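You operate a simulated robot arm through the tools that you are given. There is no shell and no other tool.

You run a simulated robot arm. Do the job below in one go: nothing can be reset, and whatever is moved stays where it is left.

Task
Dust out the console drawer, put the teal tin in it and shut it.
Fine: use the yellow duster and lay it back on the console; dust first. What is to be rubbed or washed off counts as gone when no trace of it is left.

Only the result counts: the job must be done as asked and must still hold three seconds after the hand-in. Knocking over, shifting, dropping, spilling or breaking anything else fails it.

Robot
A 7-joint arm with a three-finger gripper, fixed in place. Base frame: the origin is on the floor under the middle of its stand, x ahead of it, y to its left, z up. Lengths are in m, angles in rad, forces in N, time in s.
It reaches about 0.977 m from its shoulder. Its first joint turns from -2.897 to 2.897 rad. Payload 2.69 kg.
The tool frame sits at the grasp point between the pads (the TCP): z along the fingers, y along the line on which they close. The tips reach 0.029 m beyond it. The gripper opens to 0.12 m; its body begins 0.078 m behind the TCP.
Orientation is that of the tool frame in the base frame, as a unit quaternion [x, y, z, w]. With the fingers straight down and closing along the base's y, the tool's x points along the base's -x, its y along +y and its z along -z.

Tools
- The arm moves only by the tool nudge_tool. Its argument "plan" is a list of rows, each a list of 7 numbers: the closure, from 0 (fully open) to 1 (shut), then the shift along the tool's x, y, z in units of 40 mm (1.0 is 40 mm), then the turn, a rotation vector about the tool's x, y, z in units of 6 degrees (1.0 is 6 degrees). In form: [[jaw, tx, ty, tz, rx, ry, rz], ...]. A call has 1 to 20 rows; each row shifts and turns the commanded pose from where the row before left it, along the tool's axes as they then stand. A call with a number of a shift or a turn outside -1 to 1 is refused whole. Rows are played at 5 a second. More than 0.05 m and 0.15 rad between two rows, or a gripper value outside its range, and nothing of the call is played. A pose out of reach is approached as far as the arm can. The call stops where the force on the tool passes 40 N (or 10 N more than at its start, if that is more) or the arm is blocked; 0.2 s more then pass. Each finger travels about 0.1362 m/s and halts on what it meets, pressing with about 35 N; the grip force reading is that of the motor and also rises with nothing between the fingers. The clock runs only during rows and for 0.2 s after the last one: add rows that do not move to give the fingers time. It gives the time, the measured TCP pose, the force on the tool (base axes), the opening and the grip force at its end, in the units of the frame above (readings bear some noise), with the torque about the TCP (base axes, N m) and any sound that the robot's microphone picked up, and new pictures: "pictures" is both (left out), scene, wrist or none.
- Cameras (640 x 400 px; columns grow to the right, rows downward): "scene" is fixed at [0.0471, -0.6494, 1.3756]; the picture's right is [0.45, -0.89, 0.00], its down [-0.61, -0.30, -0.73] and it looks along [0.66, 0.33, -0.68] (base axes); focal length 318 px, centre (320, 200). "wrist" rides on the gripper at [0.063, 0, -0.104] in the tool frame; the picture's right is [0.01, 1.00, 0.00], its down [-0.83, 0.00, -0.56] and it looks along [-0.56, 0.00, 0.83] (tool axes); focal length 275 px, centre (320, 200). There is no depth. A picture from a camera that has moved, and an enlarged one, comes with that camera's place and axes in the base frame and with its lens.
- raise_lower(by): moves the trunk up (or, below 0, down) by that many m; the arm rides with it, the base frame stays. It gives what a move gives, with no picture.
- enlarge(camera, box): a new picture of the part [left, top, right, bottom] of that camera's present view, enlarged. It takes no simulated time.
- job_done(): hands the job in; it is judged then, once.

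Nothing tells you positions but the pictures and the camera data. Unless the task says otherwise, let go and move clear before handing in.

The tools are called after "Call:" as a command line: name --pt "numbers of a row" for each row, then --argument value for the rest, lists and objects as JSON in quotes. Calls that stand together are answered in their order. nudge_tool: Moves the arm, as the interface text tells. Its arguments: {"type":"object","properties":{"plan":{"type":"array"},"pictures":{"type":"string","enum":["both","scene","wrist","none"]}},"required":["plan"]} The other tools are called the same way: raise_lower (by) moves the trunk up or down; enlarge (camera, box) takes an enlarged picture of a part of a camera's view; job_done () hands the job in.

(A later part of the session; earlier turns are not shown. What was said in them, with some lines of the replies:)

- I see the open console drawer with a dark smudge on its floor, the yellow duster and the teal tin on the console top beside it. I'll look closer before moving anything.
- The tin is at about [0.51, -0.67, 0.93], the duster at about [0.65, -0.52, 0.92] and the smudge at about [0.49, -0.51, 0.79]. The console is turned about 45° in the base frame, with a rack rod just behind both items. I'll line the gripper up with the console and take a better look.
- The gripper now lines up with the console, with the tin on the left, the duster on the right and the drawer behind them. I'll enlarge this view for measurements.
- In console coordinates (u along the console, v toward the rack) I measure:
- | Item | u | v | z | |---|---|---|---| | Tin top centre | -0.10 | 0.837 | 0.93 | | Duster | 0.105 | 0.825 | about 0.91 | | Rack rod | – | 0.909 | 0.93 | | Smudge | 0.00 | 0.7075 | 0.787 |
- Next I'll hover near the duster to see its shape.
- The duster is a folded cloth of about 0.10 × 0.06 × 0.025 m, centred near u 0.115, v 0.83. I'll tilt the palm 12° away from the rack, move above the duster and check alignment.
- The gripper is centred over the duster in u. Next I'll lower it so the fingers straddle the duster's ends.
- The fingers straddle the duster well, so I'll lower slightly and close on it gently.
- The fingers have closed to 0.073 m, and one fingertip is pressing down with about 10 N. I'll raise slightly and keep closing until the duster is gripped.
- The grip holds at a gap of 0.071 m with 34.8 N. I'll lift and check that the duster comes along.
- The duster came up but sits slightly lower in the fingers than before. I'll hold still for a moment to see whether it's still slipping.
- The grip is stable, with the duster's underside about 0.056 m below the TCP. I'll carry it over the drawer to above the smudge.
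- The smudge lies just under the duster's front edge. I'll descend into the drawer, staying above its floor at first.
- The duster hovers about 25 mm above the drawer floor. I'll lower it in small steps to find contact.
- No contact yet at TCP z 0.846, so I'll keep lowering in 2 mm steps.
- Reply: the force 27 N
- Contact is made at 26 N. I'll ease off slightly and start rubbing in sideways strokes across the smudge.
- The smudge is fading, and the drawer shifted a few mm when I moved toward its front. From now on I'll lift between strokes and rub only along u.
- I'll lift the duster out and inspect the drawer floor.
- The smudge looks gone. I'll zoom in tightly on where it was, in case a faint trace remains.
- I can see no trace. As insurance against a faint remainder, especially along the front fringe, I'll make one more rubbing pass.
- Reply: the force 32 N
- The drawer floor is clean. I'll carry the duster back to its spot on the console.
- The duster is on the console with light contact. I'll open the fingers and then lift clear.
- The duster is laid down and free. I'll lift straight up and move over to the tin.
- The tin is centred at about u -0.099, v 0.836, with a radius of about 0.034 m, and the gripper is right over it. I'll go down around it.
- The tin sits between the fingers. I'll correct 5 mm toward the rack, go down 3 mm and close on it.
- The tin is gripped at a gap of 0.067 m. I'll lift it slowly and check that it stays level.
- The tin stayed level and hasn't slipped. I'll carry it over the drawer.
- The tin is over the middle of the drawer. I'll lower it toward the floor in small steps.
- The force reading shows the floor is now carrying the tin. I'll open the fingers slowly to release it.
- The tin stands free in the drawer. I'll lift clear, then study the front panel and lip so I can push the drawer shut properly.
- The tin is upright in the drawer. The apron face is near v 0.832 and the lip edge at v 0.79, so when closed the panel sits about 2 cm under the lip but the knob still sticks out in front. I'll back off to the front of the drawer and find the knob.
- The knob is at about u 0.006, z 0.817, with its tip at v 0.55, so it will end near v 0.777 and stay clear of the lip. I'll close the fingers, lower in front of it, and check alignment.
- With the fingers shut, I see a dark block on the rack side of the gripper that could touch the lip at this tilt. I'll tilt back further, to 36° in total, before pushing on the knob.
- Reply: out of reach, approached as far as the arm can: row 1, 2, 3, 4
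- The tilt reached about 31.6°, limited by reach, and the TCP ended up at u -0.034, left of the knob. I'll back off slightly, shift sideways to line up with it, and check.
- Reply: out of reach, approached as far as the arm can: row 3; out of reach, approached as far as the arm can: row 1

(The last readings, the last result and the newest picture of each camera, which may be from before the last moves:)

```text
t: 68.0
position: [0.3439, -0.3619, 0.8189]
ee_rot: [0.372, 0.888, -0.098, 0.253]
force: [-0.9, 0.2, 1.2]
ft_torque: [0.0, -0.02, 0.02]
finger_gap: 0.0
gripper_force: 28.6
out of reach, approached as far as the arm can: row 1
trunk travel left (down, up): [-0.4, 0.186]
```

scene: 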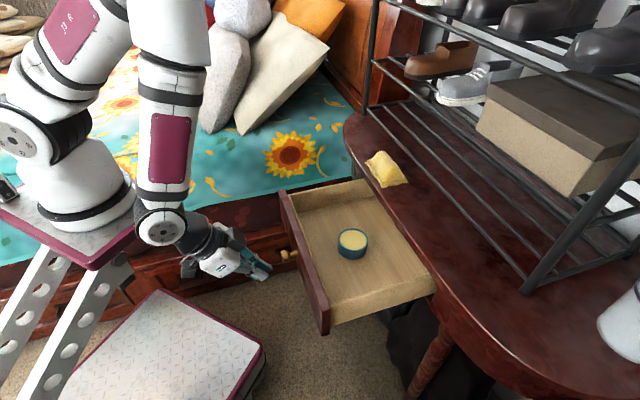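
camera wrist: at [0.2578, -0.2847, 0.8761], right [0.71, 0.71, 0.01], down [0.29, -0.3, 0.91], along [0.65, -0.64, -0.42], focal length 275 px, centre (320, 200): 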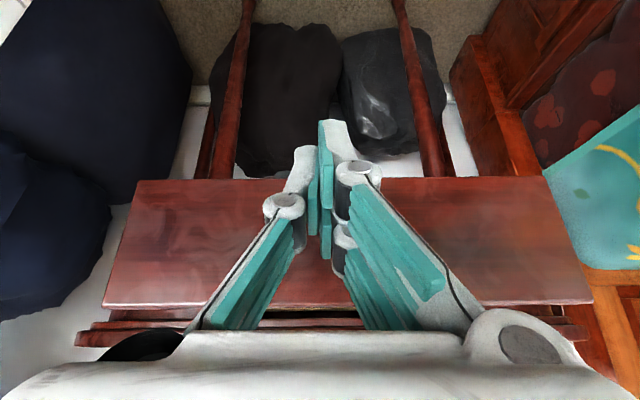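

The finger is now lined up with the knob. I'll start pushing gently toward the console and check contact.

Call:
nudge_tool --pt "1 -0.213 0 0.131 0 0 0" --pt "1 -0.213 0 0.131 0 0 0" --pt "1 -0.213 0 0.131 0 0 0" --pt "1 -0.213 0 0.131 0 0 0" --pt "1 0 0 0 0 0 0" --pictures "both"

Call:
enlarge --camera "scene" --box '[200, 150, 400, 330]'

```text
t: 69.2
position: [0.374, -0.3913, 0.8201]
ee_rot: [0.372, 0.887, -0.1, 0.253]
force: [0.4, 0.7, -1.4]
ft_torque: [0.02, 0.05, 0.0]
finger_gap: 0.0
gripper_force: 28.7
trunk travel left (down, up): [-0.4, 0.186]
camera wrist: at [0.2974, -0.3143, 0.8752], right [0.71, 0.71, 0.01], down [0.29, -0.3, 0.91], along [0.64, -0.64, -0.42], focal length 275 px, centre (320, 200)
```

scene: 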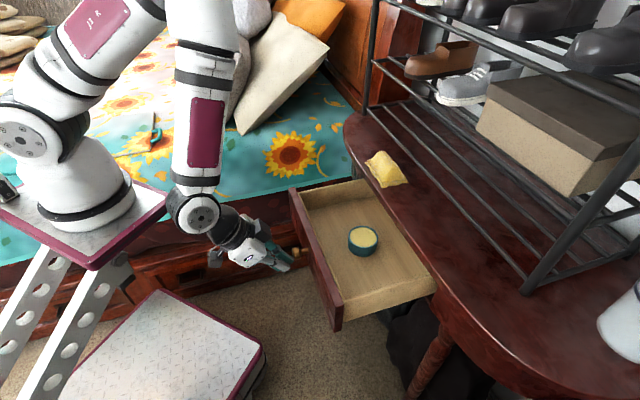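
wrist: 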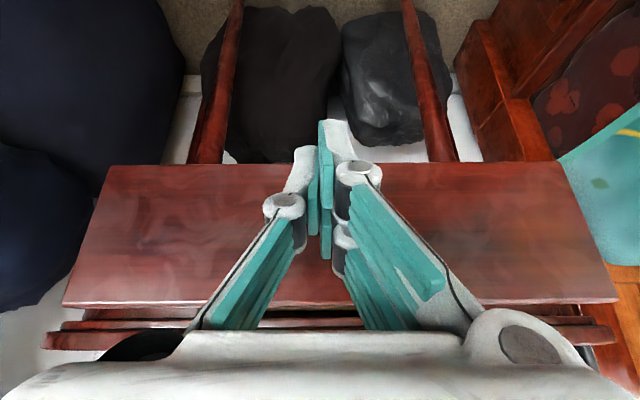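

```text
2.22 times, centred on (300, 240) of scene
camera zoom: at [0.0471, -0.6494, 1.3756], right [0.45, -0.89, 0.0], down [-0.61, -0.3, -0.73], along [0.66, 0.33, -0.68], focal length 707 px, centre (364, 111)
```

zoom: 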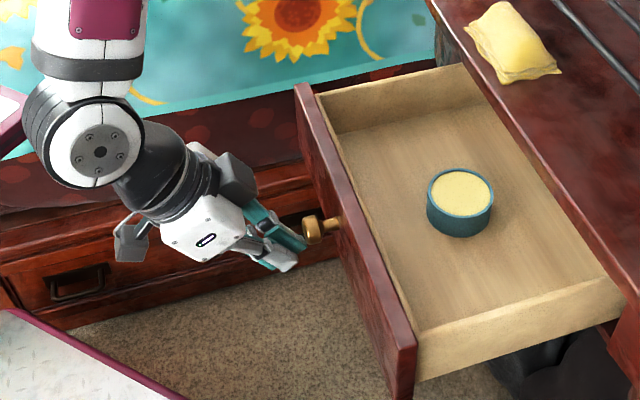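

The drawer is sliding in easily with the tin standing still in it, so I'll keep pushing.

Call:
nudge_tool --pt "1 -0.213 0 0.131 0 0 0" --pt "1 -0.213 0 0.131 0 0 0" --pt "1 -0.213 0 0.131 0 0 0" --pt "1 -0.213 0 0.131 0 0 0" --pt "1 -0.213 0 0.131 0 0 0" --pt "1 -0.213 0 0.131 0 0 0" --pt "1 -0.213 0 0.131 0 0 0" --pt "1 -0.213 0 0.131 0 0 0" --pt "1 -0.213 0 0.131 0 0 0" --pt "1 -0.213 0 0.131 0 0 0" --pt "1 0 0 0 0 0 0" --pictures "both"

Call:
enlarge --camera "scene" --box '[250, 150, 450, 330]'

```text
t: 71.6
position: [0.4445, -0.4613, 0.821]
ee_rot: [0.372, 0.887, -0.099, 0.253]
force: [-1.0, 1.3, -0.1]
ft_torque: [-0.01, 0.01, 0.0]
finger_gap: 0.0
gripper_force: 28.7
trunk travel left (down, up): [-0.4, 0.186]
camera wrist: at [0.3675, -0.3839, 0.8771], right [0.71, 0.71, 0.01], down [0.29, -0.3, 0.91], along [0.64, -0.64, -0.42], focal length 275 px, centre (320, 200)
```

scene: 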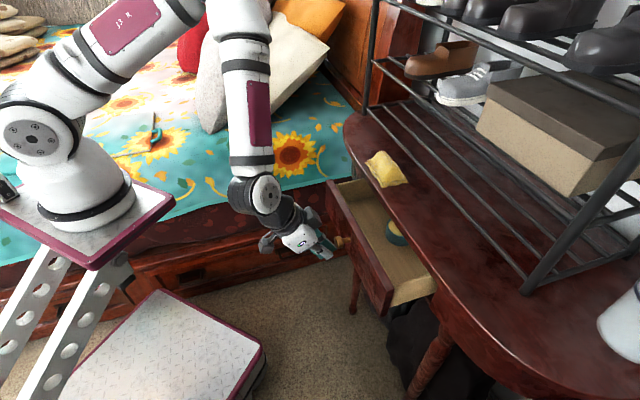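
wrist: 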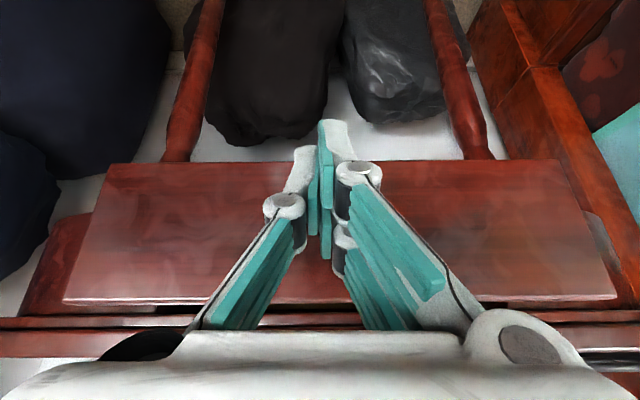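

```text
2.22 times, centred on (350, 240) of scene
camera zoom: at [0.0471, -0.6494, 1.3756], right [0.45, -0.89, 0.0], down [-0.61, -0.3, -0.73], along [0.66, 0.33, -0.68], focal length 707 px, centre (253, 111)
```

zoom: 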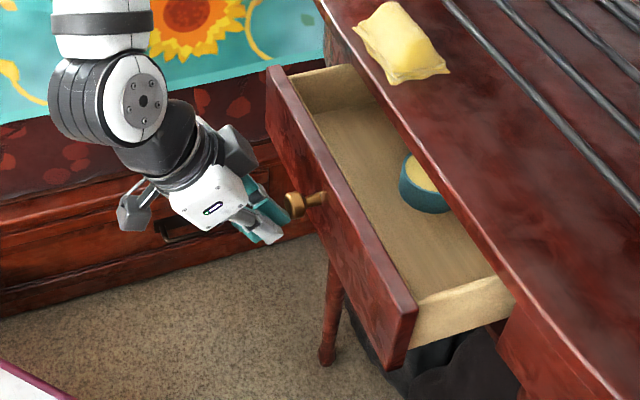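

It's more than halfway in and moving with very little force. I'll continue toward the final stretch.

Call:
nudge_tool --pt "1 -0.213 0 0.131 0 0 0" --pt "1 -0.213 0 0.131 0 0 0" --pt "1 -0.213 0 0.131 0 0 0" --pt "1 -0.213 0 0.131 0 0 0" --pt "1 -0.213 0 0.131 0 0 0" --pt "1 -0.213 0 0.131 0 0 0" --pt "1 -0.213 0 0.131 0 0 0" --pt "1 0 0 0 0 0 0" --pictures "both"

Call:
enlarge --camera "scene" --box '[280, 150, 480, 330]'

```text
t: 73.4
position: [0.4952, -0.5115, 0.8207]
ee_rot: [0.372, 0.888, -0.1, 0.253]
force: [-0.8, -0.2, -0.3]
ft_torque: [-0.03, -0.01, 0.01]
finger_gap: 0.0
gripper_force: 28.8
trunk travel left (down, up): [-0.4, 0.186]
camera wrist: at [0.4173, -0.4343, 0.8762], right [0.71, 0.71, 0.01], down [0.29, -0.3, 0.91], along [0.64, -0.64, -0.42], focal length 275 px, centre (320, 200)
```

scene: 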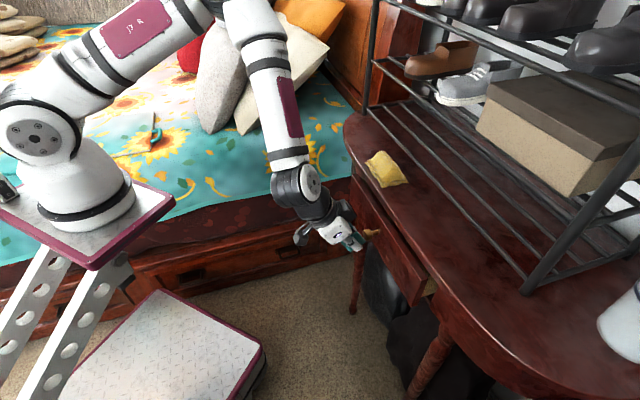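
wrist: 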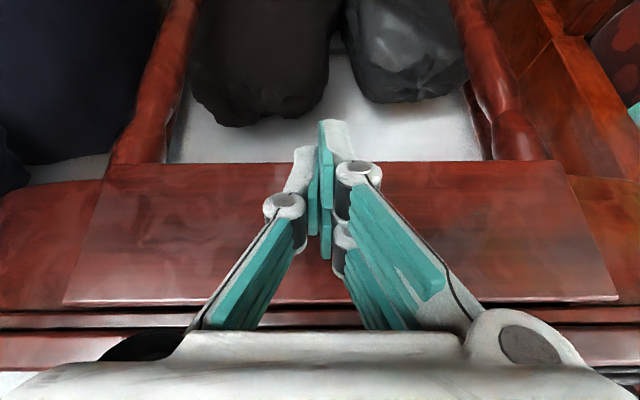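

```text
2.22 times, centred on (380, 240) of scene
camera zoom: at [0.0471, -0.6494, 1.3756], right [0.45, -0.89, 0.0], down [-0.61, -0.3, -0.73], along [0.66, 0.33, -0.68], focal length 707 px, centre (187, 111)
```

zoom: 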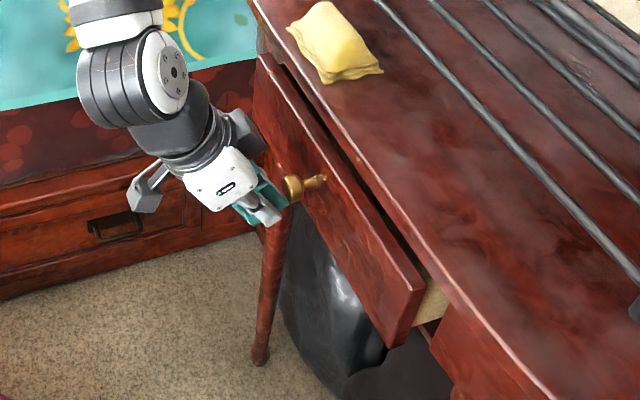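

About 3–4 cm remain. I'll finish in smaller steps while watching the force.

Call:
nudge_tool --pt "1 -0.107 0 0.066 0 0 0" --pt "1 -0.107 0 0.066 0 0 0" --pt "1 -0.107 0 0.066 0 0 0" --pt "1 -0.107 0 0.066 0 0 0" --pt "1 0 0 0 0 0 0" --pictures "both"

Call:
enlarge --camera "scene" --box '[300, 150, 460, 320]'

```text
t: 74.6
position: [0.5072, -0.5263, 0.8206]
ee_rot: [0.372, 0.887, -0.1, 0.254]
force: [-0.6, 0.7, -1.7]
ft_torque: [0.0, 0.01, 0.04]
finger_gap: 0.0
gripper_force: 29.1
trunk travel left (down, up): [-0.4, 0.186]
camera wrist: at [0.4303, -0.4499, 0.8768], right [0.71, 0.71, 0.01], down [0.29, -0.3, 0.91], along [0.64, -0.64, -0.42], focal length 275 px, centre (320, 200)
```

scene: 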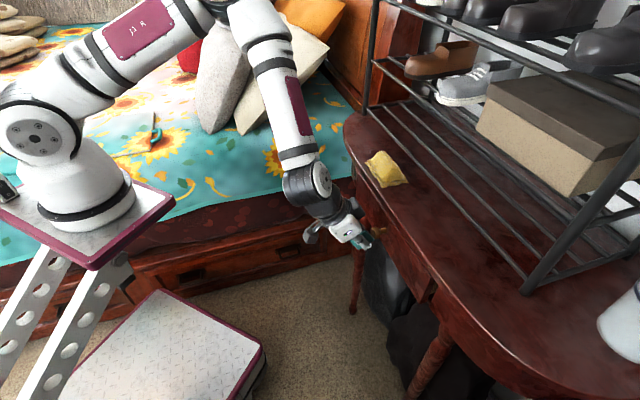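
wrist: 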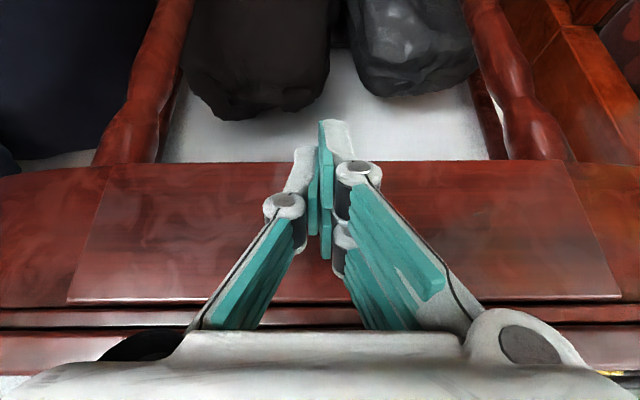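

```text
2.35 times, centred on (380, 235) of scene
camera zoom: at [0.0471, -0.6494, 1.3756], right [0.45, -0.89, 0.0], down [-0.61, -0.3, -0.73], along [0.66, 0.33, -0.68], focal length 749 px, centre (179, 118)
```

zoom: 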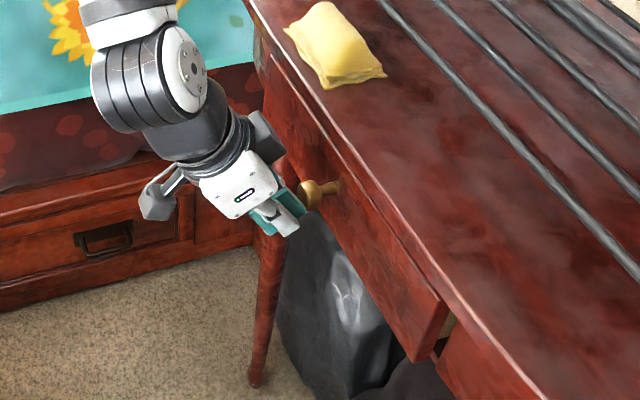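

A sliver of the drawer side is still visible, so I'll keep pushing in small steps.

Call:
nudge_tool --pt "1 -0.107 0 0.066 0 0 0" --pt "1 -0.107 0 0.066 0 0 0" --pt "1 0 0 0 0 0 0" --pictures "none"

Call:
enlarge --camera "scene" --box '[340, 170, 460, 320]'

```text
t: 75.4
position: [0.5151, -0.5335, 0.8199]
ee_rot: [0.372, 0.887, -0.1, 0.253]
force: [0.1, -0.6, -0.8]
ft_torque: [-0.01, 0.02, 0.01]
finger_gap: 0.0001
gripper_force: 28.7
trunk travel left (down, up): [-0.4, 0.186]
```

```text
2.67 times, centred on (400, 245) of scene
camera zoom: at [0.0471, -0.6494, 1.3756], right [0.45, -0.89, 0.0], down [-0.61, -0.3, -0.73], along [0.66, 0.33, -0.68], focal length 849 px, centre (107, 80)
```

zoom: 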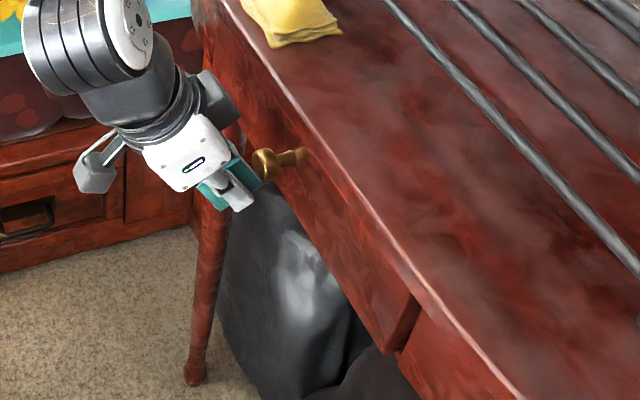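

Call:
nudge_tool --pt "1 -0.085 0 0.053 0 0 0" --pt "1 -0.085 0 0.053 0 0 0" --pt "1 0 0 0 0 0 0" --pictures "none"

Call:
enlarge --camera "scene" --box '[340, 170, 460, 320]'

```text
t: 76.2
position: [0.5198, -0.5381, 0.8204]
ee_rot: [0.372, 0.887, -0.1, 0.253]
force: [0.0, -0.7, 0.1]
ft_torque: [-0.02, -0.03, 0.0]
finger_gap: 0.0
gripper_force: 28.7
trunk travel left (down, up): [-0.4, 0.186]
```

```text
2.67 times, centred on (400, 245) of scene
camera zoom: at [0.0471, -0.6494, 1.3756], right [0.45, -0.89, 0.0], down [-0.61, -0.3, -0.73], along [0.66, 0.33, -0.68], focal length 849 px, centre (107, 80)
```

zoom: 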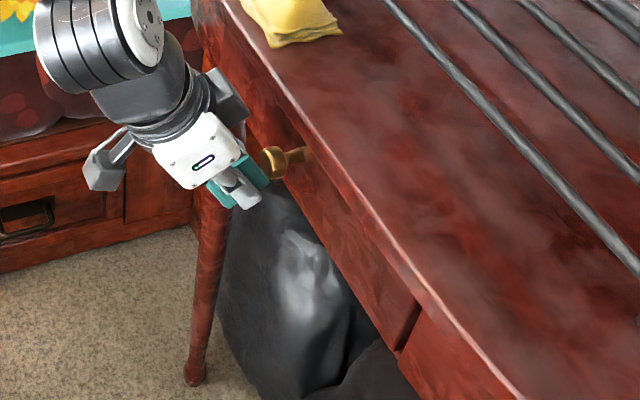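

Call:
nudge_tool --pt "1 -0.064 0 0.039 0 0 0" --pt "1 -0.064 0 0.039 0 0 0" --pt "1 0 0 0 0 0 0" --pictures "wrist"

Call:
enlarge --camera "scene" --box '[340, 170, 460, 320]'

```text
t: 77.0
position: [0.5221, -0.5417, 0.8193]
ee_rot: [0.373, 0.888, -0.098, 0.252]
force: [-16.5, 26.5, 8.6]
ft_torque: [0.14, -0.07, 0.43]
finger_gap: 0.0
gripper_force: 28.8
trunk travel left (down, up): [-0.4, 0.186]
camera wrist: at [0.4458, -0.4648, 0.8753], right [0.71, 0.71, 0.01], down [0.29, -0.3, 0.91], along [0.64, -0.64, -0.42], focal length 275 px, centre (320, 200)
```

wrist: 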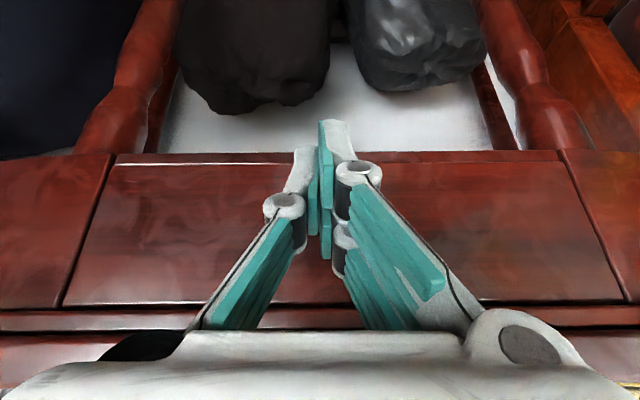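

```text
2.67 times, centred on (400, 245) of scene
camera zoom: at [0.0471, -0.6494, 1.3756], right [0.45, -0.89, 0.0], down [-0.61, -0.3, -0.73], along [0.66, 0.33, -0.68], focal length 849 px, centre (107, 80)
```

zoom: 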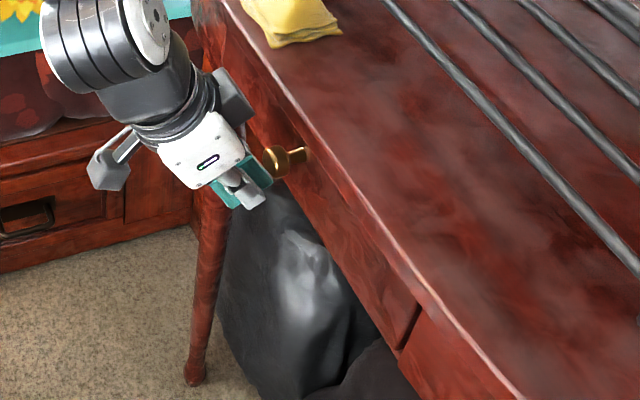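

The force jumped to about 30 N toward the stop, and the panel is now flush with the apron, so the drawer is shut. I'll back away from the knob and lift clear.

Call:
nudge_tool --pt "1 0.107 0 -0.066 0 0 0" --pt "1 0.213 0 -0.131 0 0 0" --pt "1 0.426 0 -0.262 0 0 0" --pt "1 0.426 0 -0.262 0 0 0" --pt "1 0.426 0 -0.262 0 0 0" --pt "1 0.426 0 -0.262 0 0 0" --pt "1 0.426 0 -0.262 0 0 0" --pt "1 -0.393 0 -0.64 0 0 0" --pt "1 -0.393 0 -0.64 0 0 0" --pt "1 -0.393 0 -0.64 0 0 0" --pt "1 -0.393 0 -0.64 0 0 0" --pt "1 -0.393 0 -0.64 0 0 0" --pt "1 0 0 0 0 0 0" --pictures "both"

Call:
enlarge --camera "scene" --box '[330, 140, 470, 330]'

Call:
enlarge --camera "wrist" --box '[120, 80, 520, 330]'

```text
t: 79.8
position: [0.4425, -0.4659, 0.972]
ee_rot: [0.372, 0.888, -0.1, 0.253]
force: [0.1, -1.3, 0.2]
ft_torque: [-0.01, 0.01, -0.01]
finger_gap: 0.0
gripper_force: 28.6
trunk travel left (down, up): [-0.4, 0.186]
camera wrist: at [0.3657, -0.3877, 1.0261], right [0.71, 0.71, 0.01], down [0.29, -0.3, 0.91], along [0.64, -0.64, -0.42], focal length 275 px, centre (320, 200)
```

scene: 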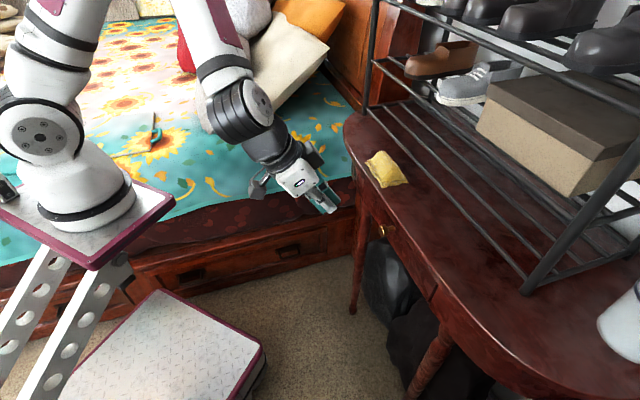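
wrist: 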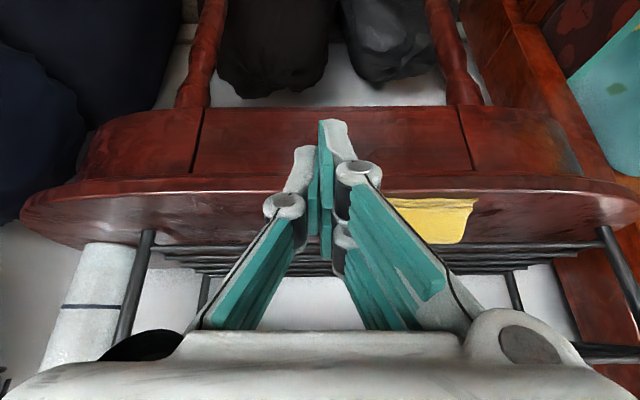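

```text
2.11 times, centred on (400, 235) of scene
camera zoom: at [0.0471, -0.6494, 1.3756], right [0.45, -0.89, 0.0], down [-0.61, -0.3, -0.73], along [0.66, 0.33, -0.68], focal length 670 px, centre (152, 126)
```

zoom: 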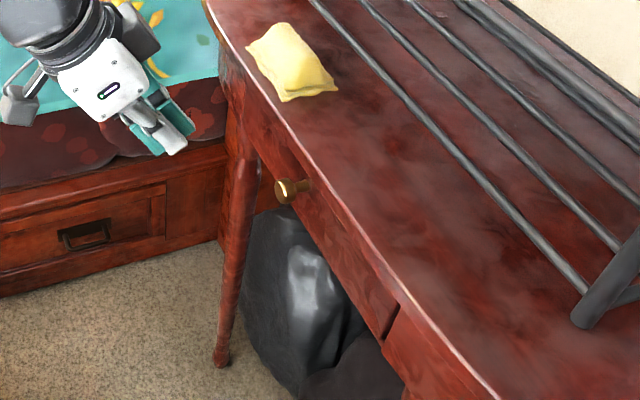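

```text
1.60 times, centred on (320, 205) of wrist
camera zoom: at [0.3657, -0.3877, 1.0261], right [0.71, 0.71, 0.01], down [0.29, -0.3, 0.91], along [0.64, -0.64, -0.42], focal length 440 px, centre (320, 192)
```

zoom: 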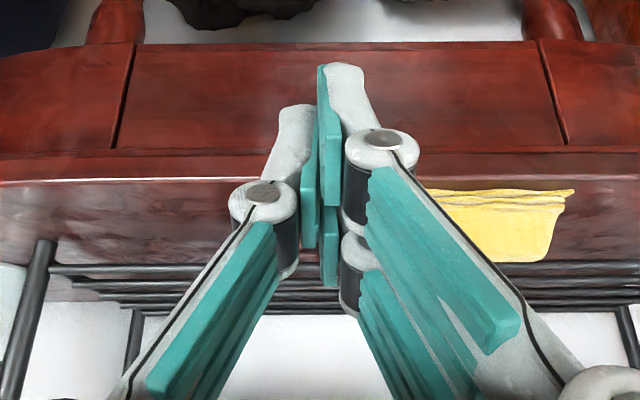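

The drawer is shut and flush with the apron, with the cleaned floor and the tin inside. The duster lies on the console, nothing else has moved, and the gripper is clear, so I'm handing in.

Call:
job_done

```text
The job is handed in.
```

The console drawer is dusted out, the teal tin is inside it, and the drawer is shut. I've handed the job in; no verdict came back.

- **Dusting:** I rubbed the smudge with the yellow duster in two passes. Close-up pictures afterwards showed no trace of it on the drawer floor.
- **Duster:** It is back on the console, close to where it started.
- **Tin:** It stood upright on the drawer floor after I let go and stayed upright in the pictures while the drawer slid in. It is hidden now that the drawer is closed.
- **Drawer:** I pushed it in by the knob until it hit its stop, and the front now sits flush.

Nothing else was knocked or shifted in the last pictures, and the gripper is clear of everything.
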